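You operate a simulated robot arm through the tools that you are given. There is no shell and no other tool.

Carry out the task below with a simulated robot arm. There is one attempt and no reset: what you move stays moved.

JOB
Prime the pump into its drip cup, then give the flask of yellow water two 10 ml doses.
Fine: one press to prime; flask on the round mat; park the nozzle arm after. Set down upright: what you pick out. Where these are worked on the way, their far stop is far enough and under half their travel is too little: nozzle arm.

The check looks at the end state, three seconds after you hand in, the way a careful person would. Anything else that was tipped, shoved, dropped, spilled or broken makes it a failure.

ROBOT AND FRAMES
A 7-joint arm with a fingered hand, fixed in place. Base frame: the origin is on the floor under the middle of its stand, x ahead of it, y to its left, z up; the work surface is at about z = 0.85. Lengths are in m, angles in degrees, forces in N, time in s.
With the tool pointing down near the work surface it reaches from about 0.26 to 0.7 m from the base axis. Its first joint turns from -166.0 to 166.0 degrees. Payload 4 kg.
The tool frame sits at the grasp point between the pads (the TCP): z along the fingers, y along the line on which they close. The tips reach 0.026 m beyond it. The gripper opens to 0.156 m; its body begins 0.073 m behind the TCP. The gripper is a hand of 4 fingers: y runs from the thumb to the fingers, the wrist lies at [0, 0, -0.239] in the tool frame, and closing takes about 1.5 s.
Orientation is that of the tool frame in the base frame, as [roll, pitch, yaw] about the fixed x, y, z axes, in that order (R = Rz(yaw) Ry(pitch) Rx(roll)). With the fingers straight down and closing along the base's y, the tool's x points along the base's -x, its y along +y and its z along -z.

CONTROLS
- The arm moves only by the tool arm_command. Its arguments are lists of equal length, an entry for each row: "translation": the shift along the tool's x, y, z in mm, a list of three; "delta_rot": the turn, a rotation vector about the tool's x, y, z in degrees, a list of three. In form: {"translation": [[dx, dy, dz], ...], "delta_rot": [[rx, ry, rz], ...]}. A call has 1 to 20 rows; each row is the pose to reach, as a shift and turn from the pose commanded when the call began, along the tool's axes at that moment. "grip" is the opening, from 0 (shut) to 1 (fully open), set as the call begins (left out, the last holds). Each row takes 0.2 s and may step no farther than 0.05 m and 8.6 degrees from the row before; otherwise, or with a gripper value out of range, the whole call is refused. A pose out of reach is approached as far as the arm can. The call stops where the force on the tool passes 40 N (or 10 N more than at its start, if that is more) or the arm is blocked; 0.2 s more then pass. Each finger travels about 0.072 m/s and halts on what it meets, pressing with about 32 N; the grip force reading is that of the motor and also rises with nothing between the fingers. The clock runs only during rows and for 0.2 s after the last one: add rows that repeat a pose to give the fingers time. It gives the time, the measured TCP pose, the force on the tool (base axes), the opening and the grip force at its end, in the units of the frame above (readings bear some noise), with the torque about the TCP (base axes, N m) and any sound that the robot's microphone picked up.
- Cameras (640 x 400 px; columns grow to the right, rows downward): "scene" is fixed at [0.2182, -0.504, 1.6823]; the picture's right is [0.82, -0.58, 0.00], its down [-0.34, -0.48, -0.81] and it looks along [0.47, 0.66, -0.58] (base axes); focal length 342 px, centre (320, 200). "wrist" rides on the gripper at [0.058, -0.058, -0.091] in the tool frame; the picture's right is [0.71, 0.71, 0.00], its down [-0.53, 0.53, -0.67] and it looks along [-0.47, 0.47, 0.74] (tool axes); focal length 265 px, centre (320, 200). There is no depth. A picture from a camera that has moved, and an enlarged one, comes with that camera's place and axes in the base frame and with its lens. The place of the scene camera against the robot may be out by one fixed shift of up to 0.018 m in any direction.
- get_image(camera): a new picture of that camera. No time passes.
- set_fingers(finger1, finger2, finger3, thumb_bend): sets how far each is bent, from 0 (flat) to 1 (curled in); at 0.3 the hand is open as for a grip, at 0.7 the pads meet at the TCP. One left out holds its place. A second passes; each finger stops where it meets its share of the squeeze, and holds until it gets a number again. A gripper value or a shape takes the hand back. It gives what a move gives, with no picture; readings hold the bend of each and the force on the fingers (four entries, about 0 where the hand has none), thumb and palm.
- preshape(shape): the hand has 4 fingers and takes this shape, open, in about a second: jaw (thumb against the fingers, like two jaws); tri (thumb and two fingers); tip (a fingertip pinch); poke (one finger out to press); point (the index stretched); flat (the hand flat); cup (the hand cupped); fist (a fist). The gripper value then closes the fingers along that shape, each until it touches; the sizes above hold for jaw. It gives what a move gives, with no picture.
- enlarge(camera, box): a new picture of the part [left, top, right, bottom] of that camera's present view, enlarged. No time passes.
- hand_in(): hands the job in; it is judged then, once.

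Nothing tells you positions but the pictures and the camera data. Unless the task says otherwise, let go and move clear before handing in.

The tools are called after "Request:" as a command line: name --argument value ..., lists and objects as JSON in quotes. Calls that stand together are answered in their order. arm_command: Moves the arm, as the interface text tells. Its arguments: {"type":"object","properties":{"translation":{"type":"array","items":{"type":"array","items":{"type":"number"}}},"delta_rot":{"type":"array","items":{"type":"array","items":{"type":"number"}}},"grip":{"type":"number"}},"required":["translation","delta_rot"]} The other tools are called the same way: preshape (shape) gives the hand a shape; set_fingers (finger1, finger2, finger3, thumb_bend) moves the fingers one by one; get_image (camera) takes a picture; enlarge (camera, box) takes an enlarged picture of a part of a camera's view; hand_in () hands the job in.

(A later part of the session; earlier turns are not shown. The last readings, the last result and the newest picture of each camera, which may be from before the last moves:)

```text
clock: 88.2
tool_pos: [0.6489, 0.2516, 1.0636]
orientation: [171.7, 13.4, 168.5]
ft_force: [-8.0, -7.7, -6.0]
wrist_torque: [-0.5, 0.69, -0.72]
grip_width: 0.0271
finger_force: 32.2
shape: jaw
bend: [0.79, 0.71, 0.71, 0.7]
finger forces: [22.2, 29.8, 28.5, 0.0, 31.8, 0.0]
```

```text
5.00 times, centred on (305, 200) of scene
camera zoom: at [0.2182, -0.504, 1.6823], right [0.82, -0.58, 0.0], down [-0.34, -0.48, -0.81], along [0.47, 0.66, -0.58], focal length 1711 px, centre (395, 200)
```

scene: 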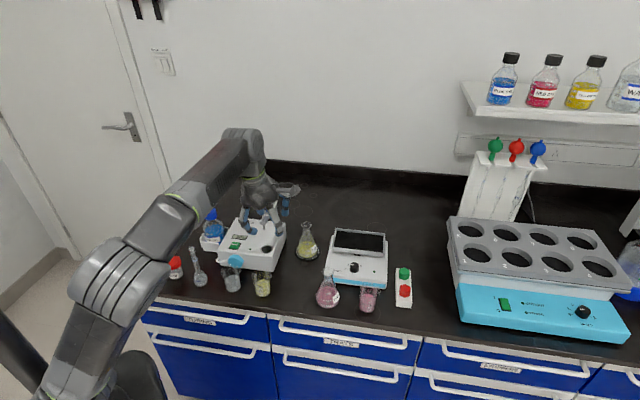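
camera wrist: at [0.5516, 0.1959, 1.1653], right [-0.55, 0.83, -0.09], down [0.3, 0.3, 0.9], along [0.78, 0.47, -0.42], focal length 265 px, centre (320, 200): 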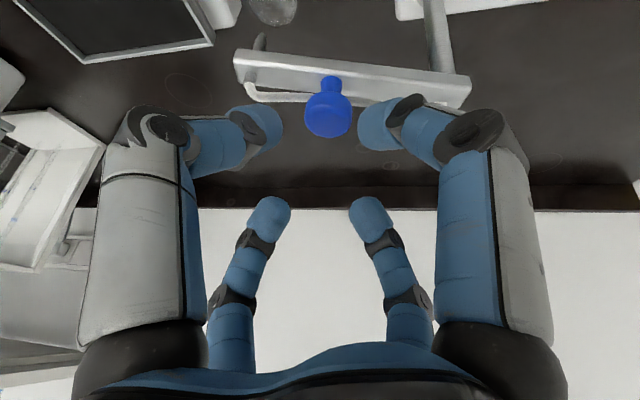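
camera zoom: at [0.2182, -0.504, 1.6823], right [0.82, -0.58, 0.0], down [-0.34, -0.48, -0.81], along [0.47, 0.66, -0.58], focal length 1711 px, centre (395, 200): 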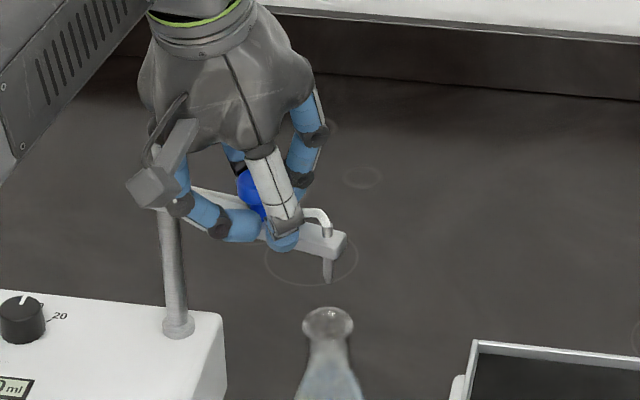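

The fingers closed fully onto the knob instead of stopping short. I will loosen them to a wider cage so nothing is strained, then look.

Request:
arm_command --translation '[[0, 0, 0], [0, 0, 0], [0, 0, 0], [0, 0, 0]]' --delta_rot '[[0, 0, 0], [0, 0, 0], [0, 0, 0], [0, 0, 0]]' --grip 0.34

Request:
enlarge --camera "wrist" --box '[200, 60, 440, 260]'

Request:
enlarge --camera "scene" --box '[260, 160, 350, 240]'

```text
clock: 89.2
tool_pos: [0.6486, 0.2536, 1.0667]
orientation: [171.4, 13.7, 168.6]
ft_force: [-3.7, -0.5, 13.7]
wrist_torque: [0.09, 0.28, 0.02]
grip_width: 0.0529
finger_force: 0.1
shape: jaw
bend: [0.83, 0.45, 0.45, 0.7]
finger forces: [14.1, 0.1, 0.1, 0.1, 0.0, 0.0]
```

```text
2.00 times, centred on (320, 160) of wrist
camera zoom: at [0.5599, 0.2001, 1.1315], right [-0.56, 0.83, -0.06], down [0.41, 0.35, 0.84], along [0.72, 0.45, -0.54], focal length 531 px, centre (320, 280)
```

zoom: 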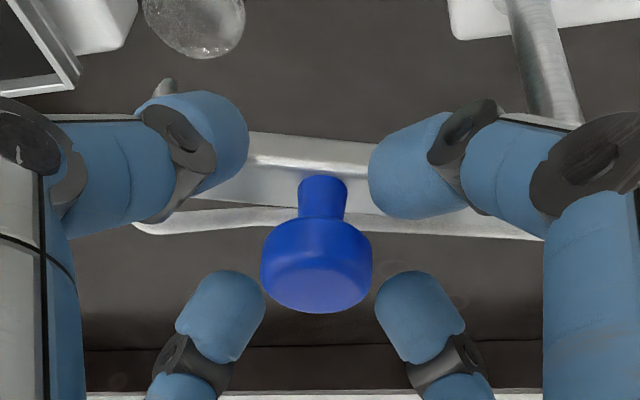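

```text
5.00 times, centred on (305, 200) of scene
camera zoom: at [0.2182, -0.504, 1.6823], right [0.82, -0.58, 0.0], down [-0.34, -0.48, -0.81], along [0.47, 0.66, -0.58], focal length 1711 px, centre (395, 200)
```

zoom: 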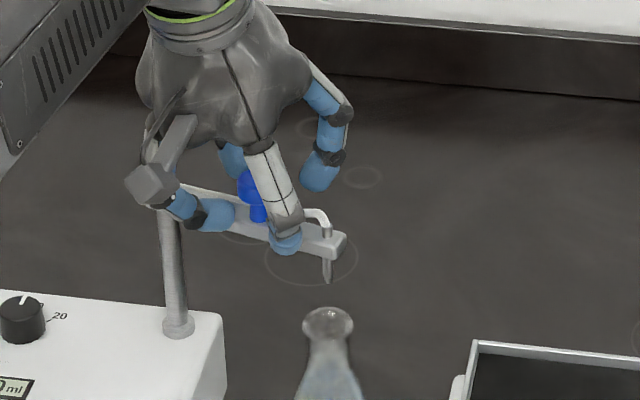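

Finger 1's tip is resting on the bar's edge (14 N upward on the tool). I will raise the hand a few millimetres to free it.

Request:
arm_command --translation '[[-0.7, 0.4, -3], [-1.2, 0.7, -5], [-1.2, 0.7, -5], [-1.2, 0.7, -5]]' --delta_rot '[[0, 0, 0], [0, 0, 0], [0, 0, 0], [0, 0, 0]]'

Request:
enlarge --camera "wrist" --box '[200, 60, 440, 260]'

Request:
enlarge --camera "scene" --box '[260, 170, 330, 230]'

```text
clock: 90.2
tool_pos: [0.6492, 0.2524, 1.0702]
orientation: [171.6, 13.4, 168.7]
ft_force: [-0.3, 0.8, -0.3]
wrist_torque: [0.03, -0.01, 0.0]
grip_width: 0.0528
finger_force: 0.0
shape: jaw
bend: [0.45, 0.45, 0.45, 0.7]
finger forces: [0.0, 0.0, 0.0, 0.1, 0.1, 0.1]
```

```text
2.00 times, centred on (320, 160) of wrist
camera zoom: at [0.5608, 0.1999, 1.1349], right [-0.56, 0.83, -0.06], down [0.42, 0.35, 0.84], along [0.72, 0.44, -0.54], focal length 531 px, centre (320, 280)
```

zoom: 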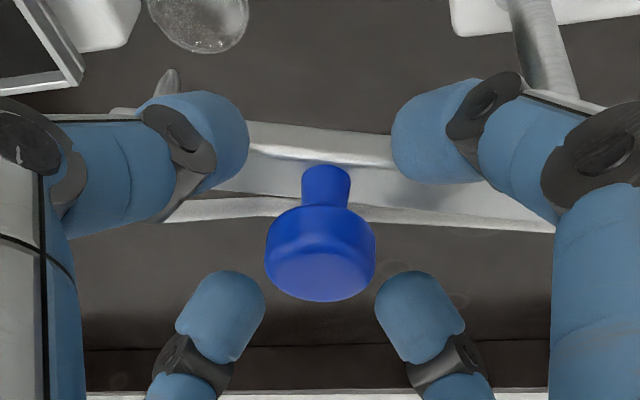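

```text
6.67 times, centred on (295, 200) of scene
camera zoom: at [0.2182, -0.504, 1.6823], right [0.82, -0.58, 0.0], down [-0.34, -0.48, -0.81], along [0.47, 0.66, -0.58], focal length 2281 px, centre (487, 200)
```

zoom: 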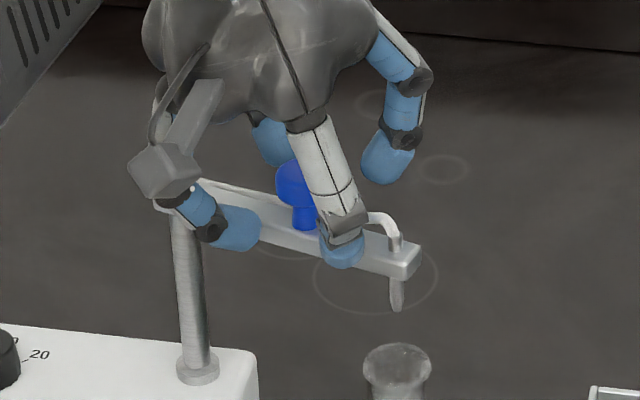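

All the fingers are free and the forces are zero. Now I will sweep the cage clockwise around the post, turning the hand with it, 20° first.

Request:
arm_command --translation '[[4.7, -3.5, -1.6], [9.6, -6.6, -3.3], [14.9, -9.2, -4.9], [20.3, -11.4, -6.6]]' --delta_rot '[[1.16, -0.7, 4.81], [2.32, -1.41, 9.63], [3.48, -2.11, 14.44], [4.63, -2.81, 19.25]]'

Request:
enlarge --camera "wrist" --box '[200, 60, 440, 260]'

Request:
enlarge --camera "scene" --box '[250, 160, 340, 240]'

```text
clock: 91.2
tool_pos: [0.6267, 0.2444, 1.0699]
orientation: [171.5, 13.4, 148.6]
ft_force: [0.3, -0.5, -0.6]
wrist_torque: [-0.04, -0.01, 0.01]
grip_width: 0.0528
finger_force: 0.0
shape: jaw
bend: [0.45, 0.45, 0.45, 0.7]
finger forces: [0.0, 0.0, 0.1, 0.0, 0.0, 0.0]
```

```text
2.00 times, centred on (320, 160) of wrist
camera zoom: at [0.5242, 0.2256, 1.1358], right [-0.24, 0.97, -0.06], down [0.51, 0.18, 0.84], along [0.83, 0.17, -0.54], focal length 531 px, centre (320, 280)
```

zoom: 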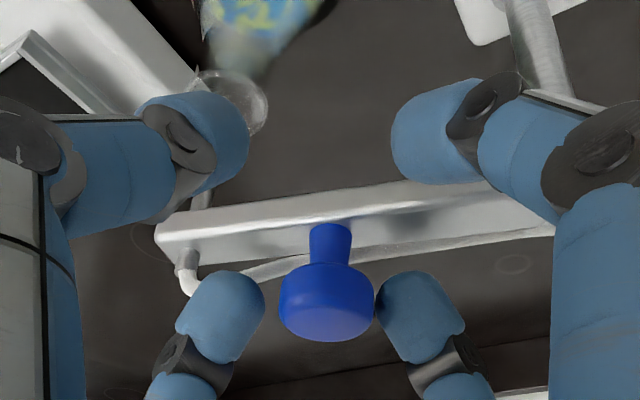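

```text
5.00 times, centred on (295, 200) of scene
camera zoom: at [0.2182, -0.504, 1.6823], right [0.82, -0.58, 0.0], down [-0.34, -0.48, -0.81], along [0.47, 0.66, -0.58], focal length 1711 px, centre (445, 200)
```

zoom: 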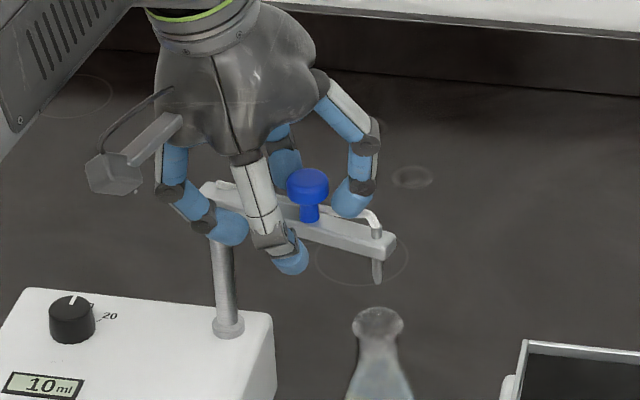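

The cage's outer finger has just reached the knob. I will carry on with another 20°.

Request:
arm_command --translation '[[4.7, -3.5, -1.6], [9.6, -6.6, -3.3], [14.9, -9.2, -4.9], [20.3, -11.4, -6.6]]' --delta_rot '[[1.16, -0.7, 4.81], [2.32, -1.41, 9.63], [3.48, -2.11, 14.44], [4.63, -2.81, 19.25]]'

Request:
enlarge --camera "wrist" --box '[200, 60, 440, 260]'

Request:
enlarge --camera "scene" --box '[250, 160, 340, 240]'

```text
clock: 92.2
tool_pos: [0.6026, 0.2461, 1.0714]
orientation: [171.5, 13.4, 128.5]
ft_force: [0.9, -1.0, -0.6]
wrist_torque: [0.02, 0.01, 0.01]
grip_width: 0.0528
finger_force: 0.0
shape: jaw
bend: [0.45, 0.45, 0.45, 0.7]
finger forces: [0.1, 0.0, 0.1, 0.0, 0.1, 0.0]
```

```text
2.00 times, centred on (320, 160) of wrist
camera zoom: at [0.4992, 0.2623, 1.1362], right [0.1, 0.99, -0.06], down [0.54, 0.0, 0.84], along [0.83, -0.12, -0.54], focal length 531 px, centre (320, 280)
```

zoom: 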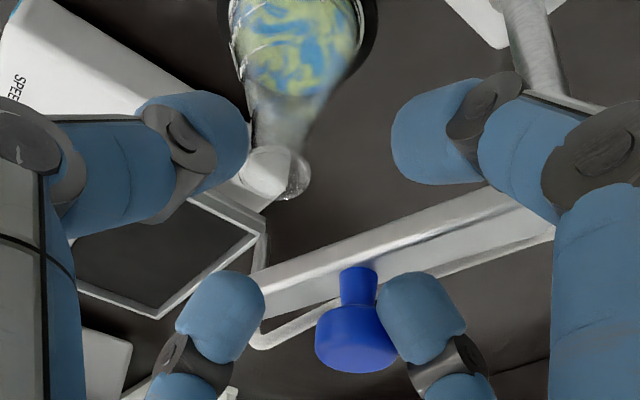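

```text
5.00 times, centred on (295, 200) of scene
camera zoom: at [0.2182, -0.504, 1.6823], right [0.82, -0.58, 0.0], down [-0.34, -0.48, -0.81], along [0.47, 0.66, -0.58], focal length 1711 px, centre (445, 200)
```

zoom: 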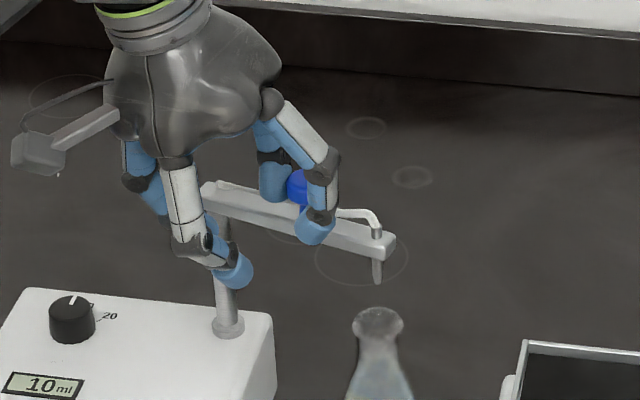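

The knob slipped out between two digits, so the nozzle arm has not moved and still stands over the flask; nothing was disturbed. I will raise the hand straight up and back, then take a proper hold of the knob.

Request:
arm_command --translation '[[-2.3, 1.4, -9.6], [-4.6, 2.8, -19.3], [-7, 4.2, -28.9], [-9.3, 5.6, -38.5], [-5, -8, -42], [-1, -22, -46], [2.3, -34.5, -49.2], [2.3, -34.5, -49.2]]' --delta_rot '[[0, 0, 0], [0, 0, 0], [0, 0, 0], [0, 0, 0], [0, 0, 0], [0, 0, 0], [0, 0, 0], [0, 0, 0]]'

Request:
enlarge --camera "scene" --box '[230, 150, 350, 250]'

Request:
get_image --camera "wrist"

```text
clock: 94.0
tool_pos: [0.5609, 0.2303, 1.1128]
orientation: [171.5, 13.4, 128.7]
ft_force: [-0.3, 0.7, -0.2]
wrist_torque: [0.01, 0.04, 0.01]
grip_width: 0.0529
finger_force: 0.0
shape: jaw
bend: [0.45, 0.45, 0.45, 0.7]
finger forces: [0.1, 0.1, 0.1, 0.0, 0.1, 0.0]
```

```text
4.00 times, centred on (290, 200) of scene
camera zoom: at [0.2182, -0.504, 1.6823], right [0.82, -0.58, 0.0], down [-0.34, -0.48, -0.81], along [0.47, 0.66, -0.58], focal length 1369 px, centre (440, 200)
```

zoom: 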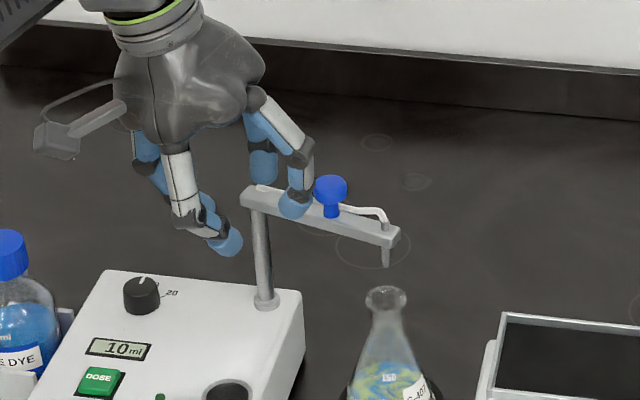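

```text
taken
camera wrist: at [0.4584, 0.2469, 1.1778], right [0.1, 0.99, -0.06], down [0.54, 0.0, 0.84], along [0.83, -0.12, -0.54], focal length 265 px, centre (320, 200)
```

wrist: 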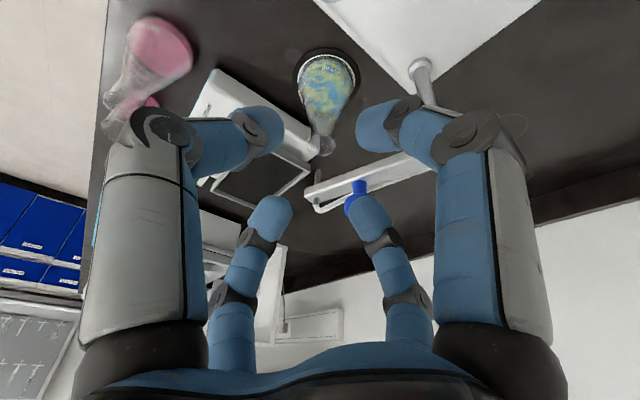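

The nozzle arm is still over the flask, undisturbed. I will turn the hand back to the earlier orientation for the knob.

Request:
arm_command --translation '[[0, 0, 0], [0, 0, 0], [0, 0, 0], [0, 0, 0], [0, 0, 0], [0, 0, 0]]' --delta_rot '[[-1.85, 1.12, -7.7], [-3.7, 2.25, -15.4], [-5.56, 3.37, -23.1], [-7.41, 4.5, -30.8], [-9.27, 5.62, -38.5], [-9.27, 5.62, -38.5]]'

Request:
arm_command --translation '[[-11.3, 5.2, 3.2], [-22.6, 10.4, 6.3], [-34, 15.6, 9.5], [-45, 20.8, 12.6], [-56, 26, 15.8], [-68, 31.2, 19], [-79.2, 36.4, 22.1], [-79.2, 36.4, 22.1]]' --delta_rot '[[-1.4, -2.3, 0], [-2.8, -4.5, 0], [-4.2, -6.8, 0], [-4.2, -6.8, 0], [-4.2, -6.8, 0], [-4.2, -6.8, 0], [-4.2, -6.8, 0], [-4.2, -6.8, 0]]' --grip 0.45

Request:
get_image --camera "wrist"

Request:
enlarge --camera "scene" --box '[250, 150, 350, 240]'

```text
clock: 95.4
tool_pos: [0.5624, 0.2295, 1.1128]
orientation: [171.6, 13.5, 168.7]
ft_force: [-0.1, -0.7, -0.2]
wrist_torque: [0.01, 0.01, 0.0]
grip_width: 0.0531
finger_force: 0.0
shape: jaw
bend: [0.45, 0.45, 0.45, 0.7]
finger forces: [0.0, 0.0, 0.0, 0.1, 0.0, 0.1]
```

```text
clock: 97.2
tool_pos: [0.6495, 0.2526, 1.1143]
orientation: [167.0, 20.2, 167.3]
ft_force: [0.3, -0.4, -0.5]
wrist_torque: [-0.02, -0.04, -0.01]
grip_width: 0.0698
finger_force: 0.1
shape: jaw
bend: [0.39, 0.39, 0.39, 0.7]
finger forces: [0.0, 0.0, 0.0, 0.1, 0.0, 0.1]
```

```text
taken
camera wrist: at [0.5529, 0.1964, 1.1657], right [-0.55, 0.83, -0.09], down [0.3, 0.3, 0.9], along [0.78, 0.47, -0.42], focal length 265 px, centre (320, 200)
```

wrist: 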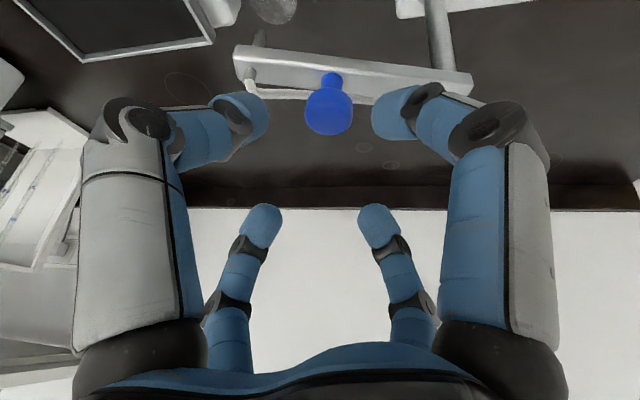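

```text
4.44 times, centred on (300, 195) of scene
camera zoom: at [0.2182, -0.504, 1.6823], right [0.82, -0.58, 0.0], down [-0.34, -0.48, -0.81], along [0.47, 0.66, -0.58], focal length 1521 px, centre (409, 222)
```

zoom: 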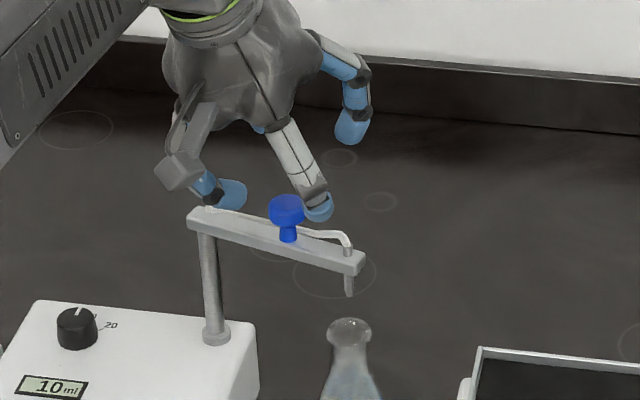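

I am back above the knob. I will lower around it again, this time to z≈1.070 so no tip touches the bar.

Request:
arm_command --translation '[[3.1, -1.8, 8.2], [6.2, -3.7, 16.5], [9.3, -5.5, 24.7], [12.4, -7.4, 32.9], [13.4, -8, 35.5], [14.4, -8.6, 38], [15.3, -9.2, 40.5], [15.3, -9.2, 40.5]]' --delta_rot '[[0, 0, 0], [0, 0, 0], [0, 0, 0], [0, 0, 0], [1.4, 2.3, 0], [2.8, 4.5, 0], [4.2, 6.8, 0], [4.2, 6.8, 0]]'

Request:
enlarge --camera "wrist" --box '[200, 60, 440, 260]'

```text
clock: 99.0
tool_pos: [0.6497, 0.2524, 1.0699]
orientation: [171.5, 13.4, 168.6]
ft_force: [-0.1, 0.1, 0.2]
wrist_torque: [0.0, -0.01, 0.04]
grip_width: 0.07
finger_force: 0.1
shape: jaw
bend: [0.39, 0.39, 0.39, 0.7]
finger forces: [0.1, 0.0, 0.1, 0.0, 0.0, 0.0]
```

```text
2.00 times, centred on (320, 160) of wrist
camera zoom: at [0.5608, 0.1995, 1.1347], right [-0.56, 0.83, -0.06], down [0.42, 0.35, 0.84], along [0.72, 0.44, -0.54], focal length 531 px, centre (320, 280)
```

zoom: 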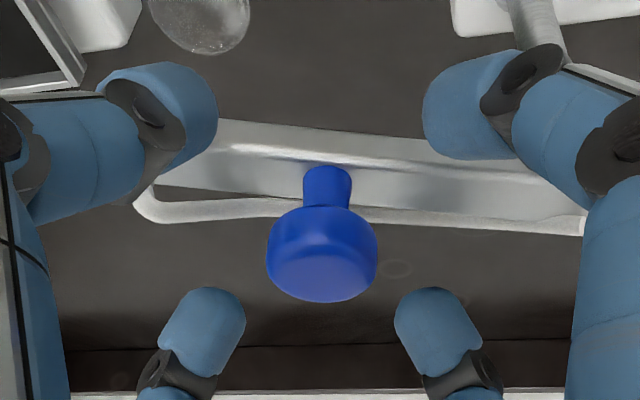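

The knob is centred in the digits. I will close to about 45 mm, which is tight enough that the knob can't pass between digits and still loose.

Request:
arm_command --translation '[[0, 0, 0], [0, 0, 0], [0, 0, 0]]' --delta_rot '[[0, 0, 0], [0, 0, 0], [0, 0, 0]]' --grip 0.29

Request:
enlarge --camera "wrist" --box '[200, 60, 440, 260]'

```text
clock: 99.8
tool_pos: [0.6486, 0.2527, 1.0688]
orientation: [171.6, 13.5, 168.6]
ft_force: [-0.3, -0.2, -0.3]
wrist_torque: [-0.01, -0.02, -0.03]
grip_width: 0.0455
finger_force: 0.1
shape: jaw
bend: [0.48, 0.48, 0.48, 0.7]
finger forces: [0.1, 0.1, 0.0, 0.1, 0.0, 0.1]
```

```text
2.00 times, centred on (320, 160) of wrist
camera zoom: at [0.5607, 0.1995, 1.1347], right [-0.56, 0.83, -0.06], down [0.42, 0.35, 0.84], along [0.72, 0.44, -0.54], focal length 531 px, centre (320, 280)
```

zoom: 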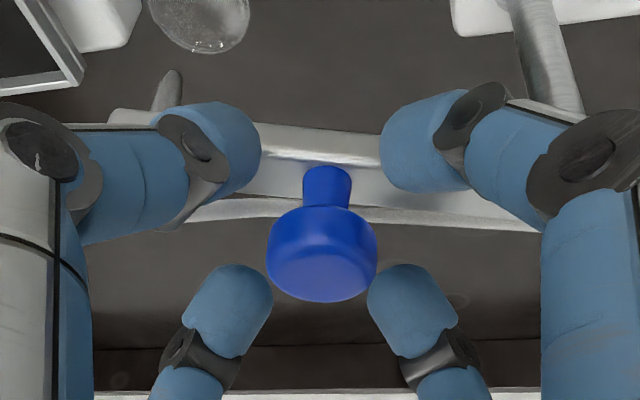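

The cage is closed around the knob without contact. I will sweep 20° clockwise again and check that the arm follows.

Request:
arm_command --translation '[[2.3, -1.8, -0.8], [4.7, -3.5, -1.6], [7.1, -5.1, -2.5], [9.6, -6.6, -3.3], [12.2, -7.9, -4.1], [14.9, -9.2, -4.9], [17.6, -10.3, -5.7], [20.3, -11.4, -6.6]]' --delta_rot '[[0.58, -0.35, 2.4], [1.16, -0.7, 4.81], [1.74, -1.06, 7.22], [2.32, -1.41, 9.63], [2.9, -1.76, 12.0], [3.48, -2.11, 14.44], [4.05, -2.46, 16.85], [4.63, -2.81, 19.25]]'

Request:
enlarge --camera "wrist" --box '[200, 60, 440, 260]'

Request:
enlarge --camera "scene" --box '[250, 160, 340, 240]'

```text
clock: 101.6
tool_pos: [0.6259, 0.245, 1.0708]
orientation: [171.5, 13.4, 148.6]
ft_force: [0.1, 0.7, 0.6]
wrist_torque: [-0.01, 0.0, 0.02]
grip_width: 0.0455
finger_force: 0.1
shape: jaw
bend: [0.48, 0.48, 0.48, 0.7]
finger forces: [0.1, 0.6, 0.0, 0.0, 0.0, 0.1]
```

```text
2.00 times, centred on (320, 160) of wrist
camera zoom: at [0.5243, 0.2251, 1.1358], right [-0.24, 0.97, -0.06], down [0.51, 0.18, 0.84], along [0.83, 0.17, -0.54], focal length 531 px, centre (320, 280)
```

zoom: 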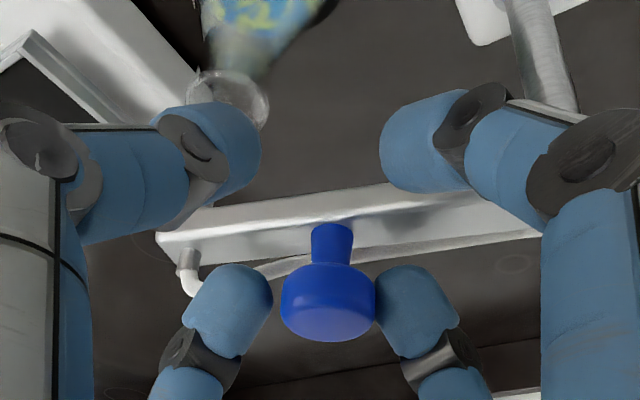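

```text
5.00 times, centred on (295, 200) of scene
camera zoom: at [0.2182, -0.504, 1.6823], right [0.82, -0.58, 0.0], down [-0.34, -0.48, -0.81], along [0.47, 0.66, -0.58], focal length 1711 px, centre (445, 200)
```

zoom: 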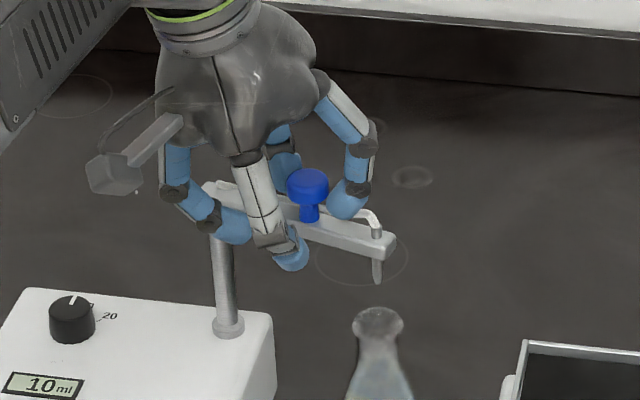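

The gap between two digits is just wider than the knob, so it slips through again; the arm still hasn't moved. I will turn back to centre and this time grip the knob firmly.

Request:
arm_command --translation '[[-2.2, 2, 0.8], [-4.3, 3.9, 1.6], [-6.4, 6.1, 2.4], [-8.3, 8.3, 3.2], [-10.1, 10.6, 4], [-11.9, 12.9, 4.7], [-13.5, 15.4, 5.5], [-14.2, 17.9, 6.0], [-14.2, 17.9, 6.0]]' --delta_rot '[[-0.58, 0.35, -2.4], [-1.16, 0.7, -4.81], [-1.74, 1.06, -7.22], [-2.32, 1.41, -9.63], [-2.9, 1.76, -12.0], [-3.48, 2.11, -14.44], [-4.05, 2.46, -16.85], [-4.63, 2.81, -19.25], [-4.63, 2.81, -19.25]]'

Request:
enlarge --camera "wrist" --box '[200, 60, 440, 260]'

```text
clock: 103.6
tool_pos: [0.6489, 0.2532, 1.0703]
orientation: [171.5, 13.4, 168.6]
ft_force: [0.5, 1.0, 0.1]
wrist_torque: [-0.03, -0.03, -0.02]
grip_width: 0.0454
finger_force: 0.1
shape: jaw
bend: [0.48, 0.48, 0.48, 0.7]
finger forces: [0.0, 0.1, 0.0, 0.0, 0.1, 0.0]
```

```text
2.00 times, centred on (320, 160) of wrist
camera zoom: at [0.56, 0.1997, 1.1362], right [-0.56, 0.83, -0.06], down [0.42, 0.35, 0.84], along [0.72, 0.44, -0.54], focal length 531 px, centre (320, 280)
```

zoom: 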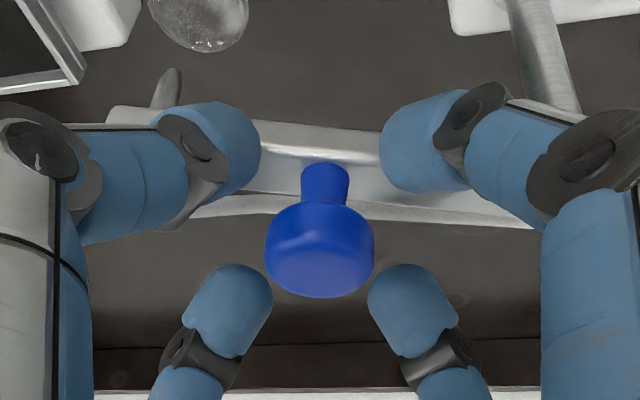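

Centred again. Now I close fully on the knob.

Request:
arm_command --translation '[[0, 0, 0], [0, 0, 0], [0, 0, 0], [0, 0, 0]]' --delta_rot '[[0, 0, 0], [0, 0, 0], [0, 0, 0], [0, 0, 0]]' --grip 0.2

Request:
enlarge --camera "wrist" --box '[200, 60, 440, 260]'

Request:
enlarge --camera "scene" --box '[250, 160, 340, 240]'

```text
clock: 104.6
tool_pos: [0.6492, 0.2532, 1.0709]
orientation: [171.5, 13.5, 168.7]
ft_force: [-2.7, -0.8, 0.9]
wrist_torque: [0.01, 0.07, 0.03]
grip_width: 0.0319
finger_force: 0.2
shape: jaw
bend: [0.53, 0.77, 0.77, 0.7]
finger forces: [2.1, 0.0, 0.0, 0.1, 0.0, 0.0]
```

```text
2.00 times, centred on (320, 160) of wrist
camera zoom: at [0.5599, 0.1998, 1.1361], right [-0.56, 0.83, -0.06], down [0.42, 0.35, 0.84], along [0.72, 0.44, -0.54], focal length 531 px, centre (320, 280)
```

zoom: 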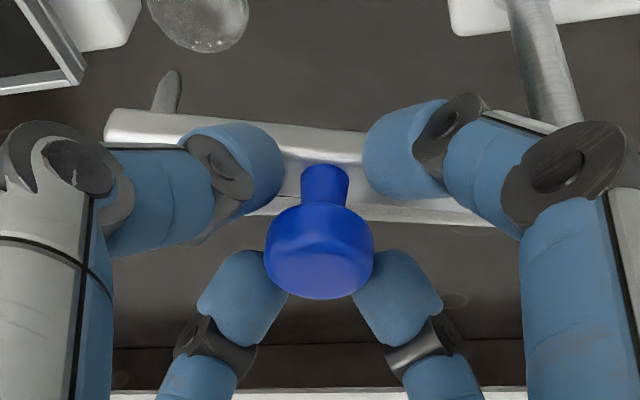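

```text
5.00 times, centred on (295, 200) of scene
camera zoom: at [0.2182, -0.504, 1.6823], right [0.82, -0.58, 0.0], down [-0.34, -0.48, -0.81], along [0.47, 0.66, -0.58], focal length 1711 px, centre (445, 200)
```

zoom: 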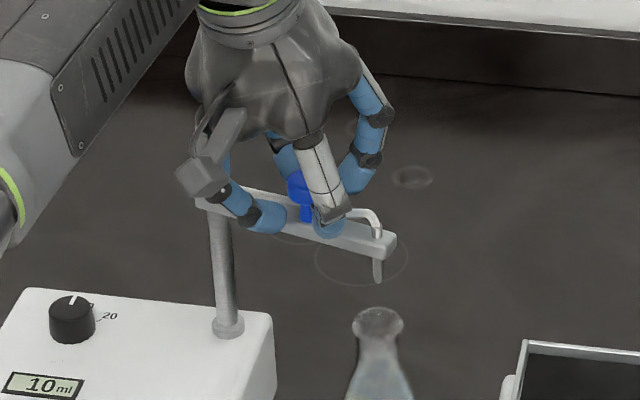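

This is a snug cage: about 2 N on one finger only, and the outer digits now close the gap behind the knob. I will sweep 20° clockwise again.

Request:
arm_command --translation '[[2.3, -1.8, -0.8], [4.7, -3.5, -1.6], [7.1, -5.1, -2.5], [9.6, -6.6, -3.3], [12.2, -7.9, -4.1], [14.9, -9.2, -4.9], [17.6, -10.3, -5.7], [20.3, -11.4, -6.6]]' --delta_rot '[[0.58, -0.35, 2.4], [1.16, -0.7, 4.81], [1.74, -1.06, 7.22], [2.32, -1.41, 9.63], [2.9, -1.76, 12.0], [3.48, -2.11, 14.44], [4.05, -2.46, 16.85], [4.63, -2.81, 19.25]]'

Request:
enlarge --camera "wrist" --box '[200, 60, 440, 260]'

Request:
enlarge --camera "scene" --box '[250, 160, 340, 240]'

```text
clock: 106.4
tool_pos: [0.627, 0.2437, 1.0709]
orientation: [171.5, 13.4, 148.6]
ft_force: [-0.6, 0.1, 0.6]
wrist_torque: [0.03, -0.02, 0.0]
grip_width: 0.0315
finger_force: 0.0
shape: jaw
bend: [0.77, 0.77, 0.77, 0.7]
finger forces: [0.0, 0.3, 0.2, 0.0, 0.0, 0.1]
```

```text
2.00 times, centred on (320, 160) of wrist
camera zoom: at [0.5237, 0.2251, 1.1349], right [-0.24, 0.97, -0.06], down [0.51, 0.18, 0.84], along [0.82, 0.17, -0.54], focal length 531 px, centre (320, 280)
```

zoom: 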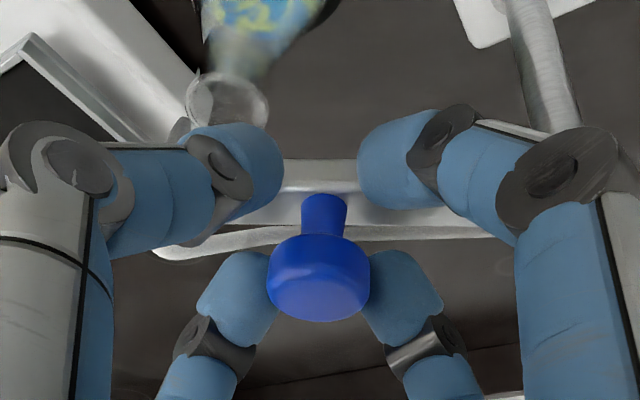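

```text
5.00 times, centred on (295, 200) of scene
camera zoom: at [0.2182, -0.504, 1.6823], right [0.82, -0.58, 0.0], down [-0.34, -0.48, -0.81], along [0.47, 0.66, -0.58], focal length 1711 px, centre (445, 200)
```

zoom: 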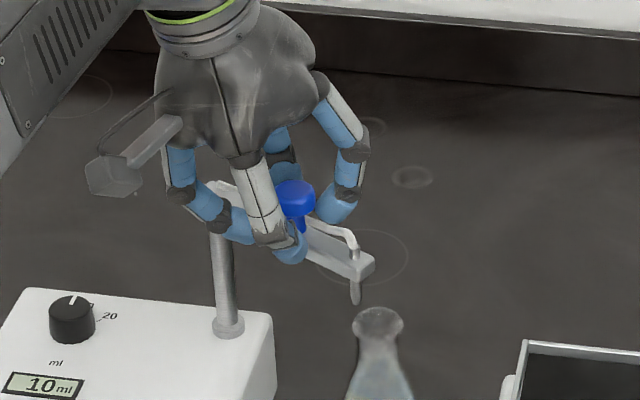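

The arm now follows, with under 1 N. I will carry on sweeping clockwise.

Request:
arm_command --translation '[[2.3, -1.8, -0.8], [4.7, -3.5, -1.6], [7.1, -5.1, -2.5], [9.6, -6.6, -3.3], [12.2, -7.9, -4.1], [14.9, -9.2, -4.9], [17.6, -10.3, -5.7], [20.3, -11.4, -6.6]]' --delta_rot '[[0.58, -0.35, 2.4], [1.16, -0.7, 4.81], [1.74, -1.06, 7.22], [2.32, -1.41, 9.63], [2.9, -1.76, 12.0], [3.48, -2.11, 14.44], [4.05, -2.46, 16.85], [4.63, -2.81, 19.25]]'

Request:
enlarge --camera "wrist" --box '[200, 60, 440, 260]'

Request:
enlarge --camera "scene" --box '[230, 160, 330, 250]'

```text
clock: 108.2
tool_pos: [0.6014, 0.2455, 1.0706]
orientation: [171.5, 13.2, 128.6]
ft_force: [0.1, -0.3, -0.4]
wrist_torque: [0.01, 0.01, 0.01]
grip_width: 0.0315
finger_force: 0.1
shape: jaw
bend: [0.77, 0.77, 0.77, 0.7]
finger forces: [0.0, 0.2, 0.3, 0.0, 0.0, 0.0]
```

```text
2.00 times, centred on (320, 160) of wrist
camera zoom: at [0.4985, 0.2618, 1.1355], right [0.1, 0.99, -0.06], down [0.54, 0.0, 0.84], along [0.83, -0.12, -0.54], focal length 531 px, centre (320, 280)
```

zoom: 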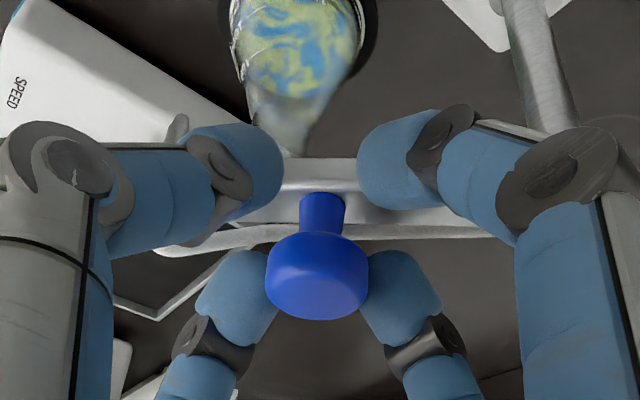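

```text
4.44 times, centred on (280, 205) of scene
camera zoom: at [0.2182, -0.504, 1.6823], right [0.82, -0.58, 0.0], down [-0.34, -0.48, -0.81], along [0.47, 0.66, -0.58], focal length 1521 px, centre (498, 178)
```

zoom: 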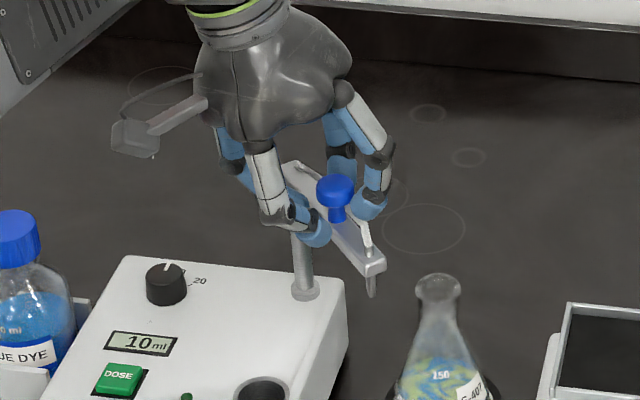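

The arm follows well. Another 20°.

Request:
arm_command --translation '[[2.3, -1.8, -0.8], [4.7, -3.5, -1.6], [7.1, -5.1, -2.5], [9.6, -6.6, -3.3], [12.2, -7.9, -4.1], [14.9, -9.2, -4.9], [17.6, -10.3, -5.7], [20.3, -11.4, -6.6]]' --delta_rot '[[0.58, -0.35, 2.4], [1.16, -0.7, 4.81], [1.74, -1.06, 7.22], [2.32, -1.41, 9.63], [2.9, -1.76, 12.0], [3.48, -2.11, 14.44], [4.05, -2.46, 16.85], [4.63, -2.81, 19.25]]'

Request:
enlarge --camera "wrist" --box '[200, 60, 440, 260]'

Request:
enlarge --camera "scene" --box '[220, 160, 320, 250]'

```text
clock: 110.0
tool_pos: [0.6239, 0.2274, 1.1143]
orientation: [172.0, 13.4, 119.5]
ft_force: [0.3, -0.4, 0.8]
wrist_torque: [0.0, -0.02, -0.02]
grip_width: 0.0313
finger_force: 0.0
shape: jaw
bend: [0.77, 0.77, 0.77, 0.7]
finger forces: [0.1, 0.1, 0.1, 0.0, 0.0, 0.0]
out of reach, approached as far as the arm can: row 2, 3, 4, 5, 6, 7, 8
```

```text
2.00 times, centred on (320, 160) of wrist
camera zoom: at [0.5257, 0.2609, 1.1807], right [0.26, 0.96, -0.07], down [0.54, -0.09, 0.84], along [0.8, -0.25, -0.54], focal length 531 px, centre (320, 280)
```

zoom: 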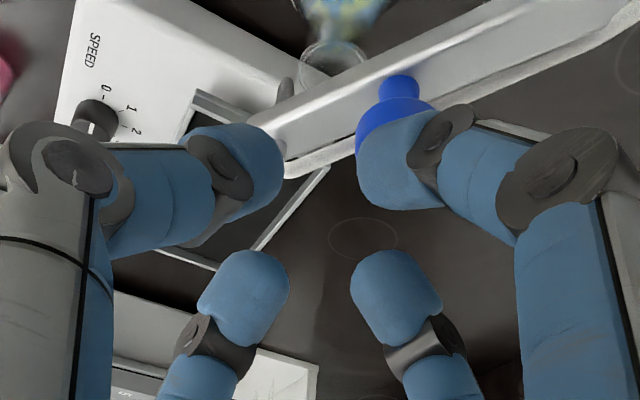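

```text
4.44 times, centred on (270, 205) of scene
camera zoom: at [0.2182, -0.504, 1.6823], right [0.82, -0.58, 0.0], down [-0.34, -0.48, -0.81], along [0.47, 0.66, -0.58], focal length 1521 px, centre (542, 178)
```

zoom: 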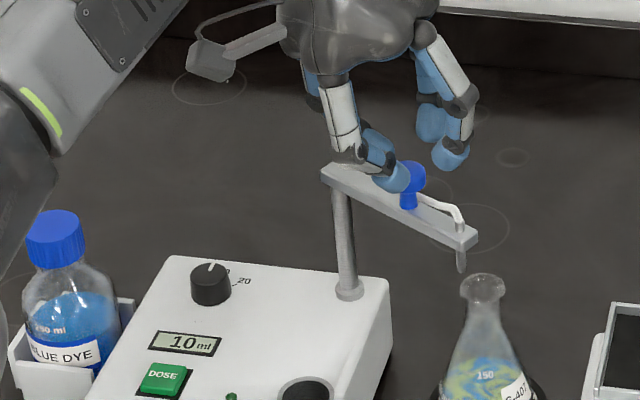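

The wrist reached its turning limit. The arm then backed off upward and let the nozzle swing back near the flask; nothing was hit or spilled. I will retreat inward above everything and start over with the hand turned 90° the other way, which gives enough wrist travel.

Request:
arm_command --translation '[[-1.4, 0.8, -5.8], [-2.8, 1.6, -11.6], [2, -18, -17], [8, -38, -22], [13, -58, -27], [18, -79, -31], [23, -99.9, -35.8], [23, -99.9, -35.8]]' --delta_rot '[[0, 0, 0], [0, 0, 0], [0, 0, 0], [0, 0, 0], [0, 0, 0], [0, 0, 0], [0, 0, 0], [0, 0, 0]]'

Request:
get_image --camera "scene"

Request:
enlarge --camera "scene" --box '[230, 160, 350, 260]'

```text
clock: 111.8
tool_pos: [0.587, 0.2297, 1.1693]
orientation: [172.1, 13.4, 119.4]
ft_force: [0.0, -0.8, 0.4]
wrist_torque: [-0.02, 0.0, 0.01]
grip_width: 0.0312
finger_force: 0.1
shape: jaw
bend: [0.77, 0.77, 0.77, 0.7]
finger forces: [0.0, 0.1, 0.0, 0.0, 0.1, 0.0]
out of reach, approached as far as the arm can: row 2, 3, 4, 5, 6, 7, 8
```

```text
taken
```

scene: 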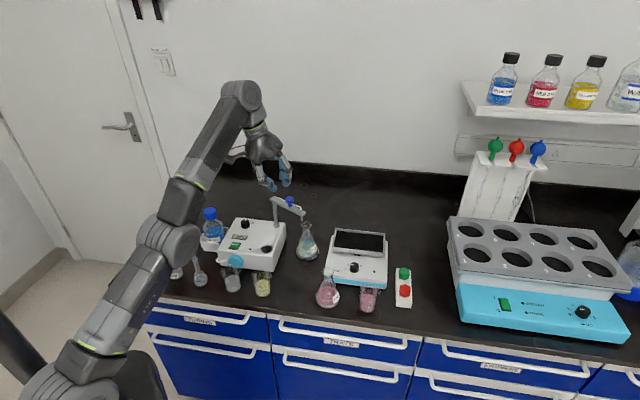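

```text
4.00 times, centred on (290, 210) of scene
camera zoom: at [0.2182, -0.504, 1.6823], right [0.82, -0.58, 0.0], down [-0.34, -0.48, -0.81], along [0.47, 0.66, -0.58], focal length 1369 px, centre (440, 160)
```

zoom: 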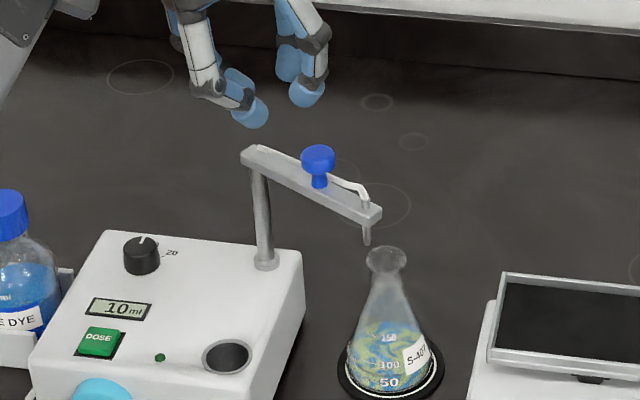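

The nozzle arm rests just short of the flask's mouth and all is calm. I will bring the hand inward while turning it back counter-clockwise, away from the wrist limit.

Request:
arm_command --translation '[[5.1, -18.8, 4.3], [10.3, -37.7, 8.6], [15.4, -56.5, 12.8], [20.6, -75.4, 17.1], [25.7, -94.2, 21.4], [25.7, -94.2, 21.4]]' --delta_rot '[[-1.85, 1.08, -7.7], [-3.7, 2.17, -15.4], [-5.56, 3.25, -23.1], [-7.41, 4.33, -30.8], [-9.27, 5.42, -38.5], [-9.27, 5.42, -38.5]]'

```text
clock: 113.2
tool_pos: [0.5915, 0.2387, 1.1928]
orientation: [172.1, 13.4, 159.6]
ft_force: [-0.6, 0.6, 0.0]
wrist_torque: [-0.04, -0.01, -0.04]
grip_width: 0.0312
finger_force: 0.1
shape: jaw
bend: [0.77, 0.77, 0.77, 0.7]
finger forces: [0.1, 0.1, 0.0, 0.0, 0.0, 0.1]
out of reach, approached as far as the arm can: row 1, 2, 3, 4, 5, 6
```

The turn worked but the arm is stretched out high. I will try a plain small move inward and down.

Request:
arm_command --translation '[[10.3, -7.6, 6.8], [20.7, -15.3, 13.7], [31, -22.9, 20.5], [31, -22.9, 20.5]]' --delta_rot '[[0, 0, 0], [0, 0, 0], [0, 0, 0], [0, 0, 0]]'

Request:
get_image --camera "scene"

```text
clock: 114.2
tool_pos: [0.5921, 0.2411, 1.1911]
orientation: [172.0, 13.3, 159.5]
ft_force: [0.0, -0.4, -0.8]
wrist_torque: [-0.01, 0.0, 0.0]
grip_width: 0.0312
finger_force: 0.0
shape: jaw
bend: [0.77, 0.77, 0.77, 0.7]
finger forces: [0.0, 0.0, 0.0, 0.0, 0.0, 0.1]
out of reach, approached as far as the arm can: row 1, 2, 3, 4
```

```text
taken
```

scene: 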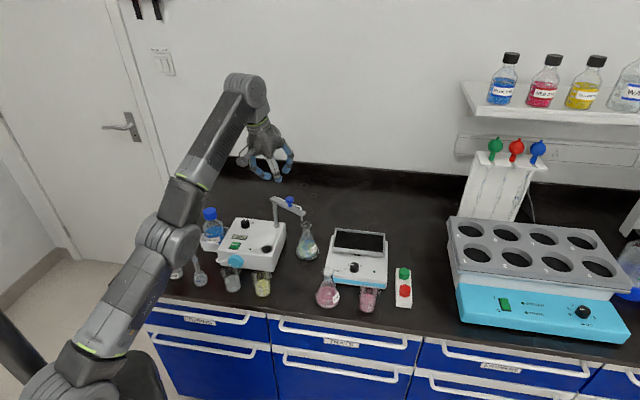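

The arm seems fully stretched out and can't fold straight inward. I will try moving down first, staying well above the knob, to get it off that singular pose.

Request:
arm_command --translation '[[2.3, -1.3, 9.6], [4.6, -2.7, 19.3], [7, -4, 28.9], [9.3, -5.3, 38.5]]' --delta_rot '[[0, 0, 0], [0, 0, 0], [0, 0, 0], [0, 0, 0]]'

```text
clock: 115.2
tool_pos: [0.6091, 0.2513, 1.162]
orientation: [172.1, 13.3, 159.6]
ft_force: [0.2, 0.6, 0.0]
wrist_torque: [0.01, 0.04, -0.01]
grip_width: 0.0313
finger_force: 0.1
shape: jaw
bend: [0.77, 0.77, 0.77, 0.7]
finger forces: [0.0, 0.1, 0.0, 0.0, 0.0, 0.0]
out of reach, approached as far as the arm can: row 1, 2, 3, 4
```

It is still sliding along its outer limit. I will try larger inward steps, staying at this height.

Request:
arm_command --translation '[[33, -29, -12], [66, -58, -24]]' --delta_rot '[[0, 0, 0], [0, 0, 0]]'

```text
clock: 115.8
tool_pos: [0.5805, 0.2426, 1.2028]
orientation: [172.1, 13.2, 159.5]
ft_force: [-0.2, -0.3, 0.3]
wrist_torque: [-0.05, -0.03, 0.01]
grip_width: 0.0313
finger_force: 0.0
shape: jaw
bend: [0.77, 0.77, 0.77, 0.7]
finger forces: [0.0, 0.0, 0.0, 0.0, 0.1, 0.0]
out of reach, approached as far as the arm can: row 1, 2
```

The arm slides along a sphere, so a wrist joint is likely still near its limit. I will turn the hand further counter-clockwise in place and then try to fold inward.

Request:
arm_command --translation '[[0, 0, 0], [0, 0, 0], [0, 0, 0], [0, 0, 0], [0, 0, 0], [0, 0, 0], [0, 0, 0]]' --delta_rot '[[-1.85, 1.08, -7.7], [-3.7, 2.17, -15.4], [-5.56, 3.25, -23.1], [-7.41, 4.33, -30.8], [-9.27, 5.42, -38.5], [-11.1, 6.5, -46.2], [-13, 7.58, -53.9]]'

Request:
get_image --camera "scene"

```text
clock: 117.4
tool_pos: [0.5682, 0.2418, 1.1966]
orientation: [171.8, 13.4, -144.4]
ft_force: [0.3, -0.1, 0.4]
wrist_torque: [0.0, -0.02, -0.01]
grip_width: 0.0309
finger_force: 0.0
shape: jaw
bend: [0.77, 0.77, 0.77, 0.7]
finger forces: [0.0, 0.0, 0.0, 0.0, 0.0, 0.0]
out of reach, approached as far as the arm can: row 2, 6, 7
```

```text
taken
```

scene: 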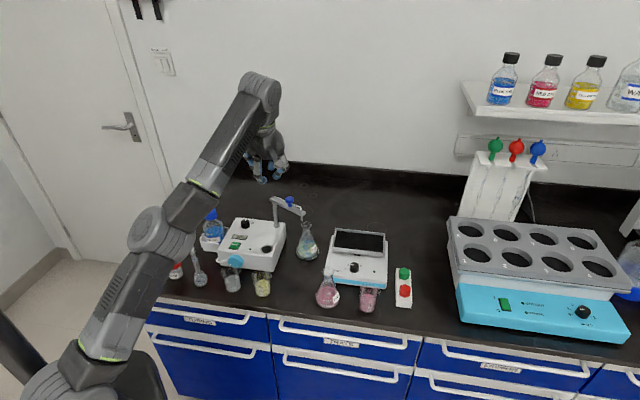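

The turn helped (the hand is now at yaw −144°). Now I try inward and down again.

Request:
arm_command --translation '[[19, 1.4, 8.6], [38, 2.9, 17.2], [57, 4.3, 25.8], [76.1, 5.7, 34.4], [76.1, 5.7, 34.4]]' --delta_rot '[[0, 0, 0], [0, 0, 0], [0, 0, 0], [0, 0, 0], [0, 0, 0]]'

Request:
get_image --camera "scene"

```text
clock: 118.6
tool_pos: [0.5695, 0.2393, 1.1961]
orientation: [171.9, 13.3, -144.7]
ft_force: [0.3, -0.2, -0.4]
wrist_torque: [-0.01, -0.02, 0.01]
grip_width: 0.0309
finger_force: 0.0
shape: jaw
bend: [0.77, 0.77, 0.77, 0.7]
finger forces: [0.0, 0.0, 0.1, 0.0, 0.1, 0.0]
out of reach, approached as far as the arm can: row 1, 2, 3, 4, 5
```

```text
taken
```

scene: 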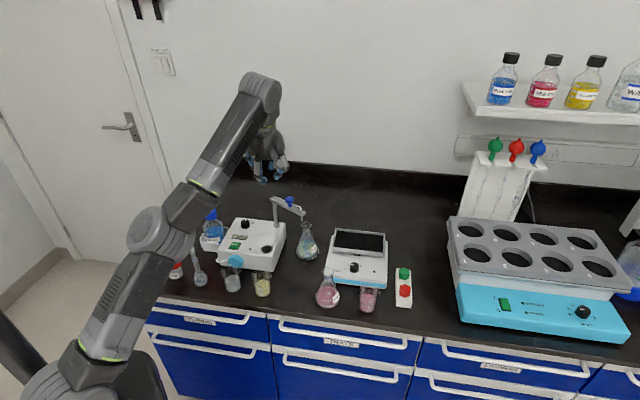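

It may be locked in an over-extended elbow posture. Moving down and outward should let the elbow fold the right way, so I will go down in the free air above the nozzle arm, keeping the tips above z 1.09.

Request:
arm_command --translation '[[4.6, -2.8, 19.3], [9.3, -5.5, 38.5], [13.9, -8.3, 57.8]]' --delta_rot '[[0, 0, 0], [0, 0, 0], [0, 0, 0]]'

Request:
enlarge --camera "scene" --box '[180, 60, 380, 260]'

```text
clock: 119.4
tool_pos: [0.5947, 0.2489, 1.158]
orientation: [172.0, 13.3, -144.6]
ft_force: [-0.5, 0.5, -0.3]
wrist_torque: [0.01, 0.02, -0.01]
grip_width: 0.0311
finger_force: 0.0
shape: jaw
bend: [0.77, 0.77, 0.77, 0.7]
finger forces: [0.0, 0.1, 0.0, 0.0, 0.0, 0.0]
out of reach, approached as far as the arm can: row 1, 2, 3
```

```text
2.00 times, centred on (280, 160) of scene
camera zoom: at [0.2182, -0.504, 1.6823], right [0.82, -0.58, 0.0], down [-0.34, -0.48, -0.81], along [0.47, 0.66, -0.58], focal length 684 px, centre (400, 280)
```

zoom: 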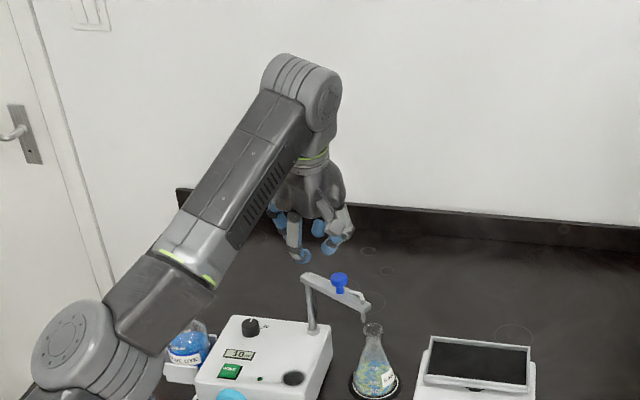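

I will test whether outward motion is possible from here, which would tell me how the elbow is locked.

Request:
arm_command --translation '[[-14, -4, 3], [-28.4, -7.7, 5.7], [-42, -12, 8]]' --delta_rot '[[0, 0, 0], [0, 0, 0], [0, 0, 0]]'

```text
clock: 120.2
tool_pos: [0.6016, 0.2516, 1.1502]
orientation: [171.9, 13.5, -144.6]
ft_force: [0.2, -0.1, 0.4]
wrist_torque: [0.01, -0.01, -0.01]
grip_width: 0.0309
finger_force: 0.2
shape: jaw
bend: [0.77, 0.77, 0.77, 0.7]
finger forces: [0.0, 0.0, 0.2, 0.1, 0.1, 0.0]
out of reach, approached as far as the arm can: row 1, 2, 3
```

It is stuck right at full stretch. A sideways move may let the elbow bend, so I will swing left in the free air.

Request:
arm_command --translation '[[-4.3, 19.2, 3.8], [-8.7, 38.3, 7.6], [-13, 57.5, 11.4]]' --delta_rot '[[0, 0, 0], [0, 0, 0], [0, 0, 0]]'

Request:
arm_command --translation '[[20, 6, 3], [40, 12, 6]]' --delta_rot '[[0, 0, 0], [0, 0, 0]]'

```text
clock: 121.0
tool_pos: [0.5794, 0.3083, 1.1484]
orientation: [172.0, 13.4, -144.5]
ft_force: [-0.5, 0.1, 0.2]
wrist_torque: [-0.01, 0.0, -0.02]
grip_width: 0.0312
finger_force: 0.1
shape: jaw
bend: [0.77, 0.77, 0.77, 0.7]
finger forces: [0.1, 0.1, 0.0, 0.0, 0.1, 0.0]
```

```text
clock: 121.6
tool_pos: [0.5734, 0.3085, 1.1532]
orientation: [171.9, 13.3, -144.6]
ft_force: [-0.1, -0.4, -0.4]
wrist_torque: [0.06, -0.02, -0.03]
grip_width: 0.0313
finger_force: 0.1
shape: jaw
bend: [0.77, 0.77, 0.77, 0.7]
finger forces: [0.0, 0.0, 0.0, 0.0, 0.0, 0.0]
out of reach, approached as far as the arm can: row 1, 2
```

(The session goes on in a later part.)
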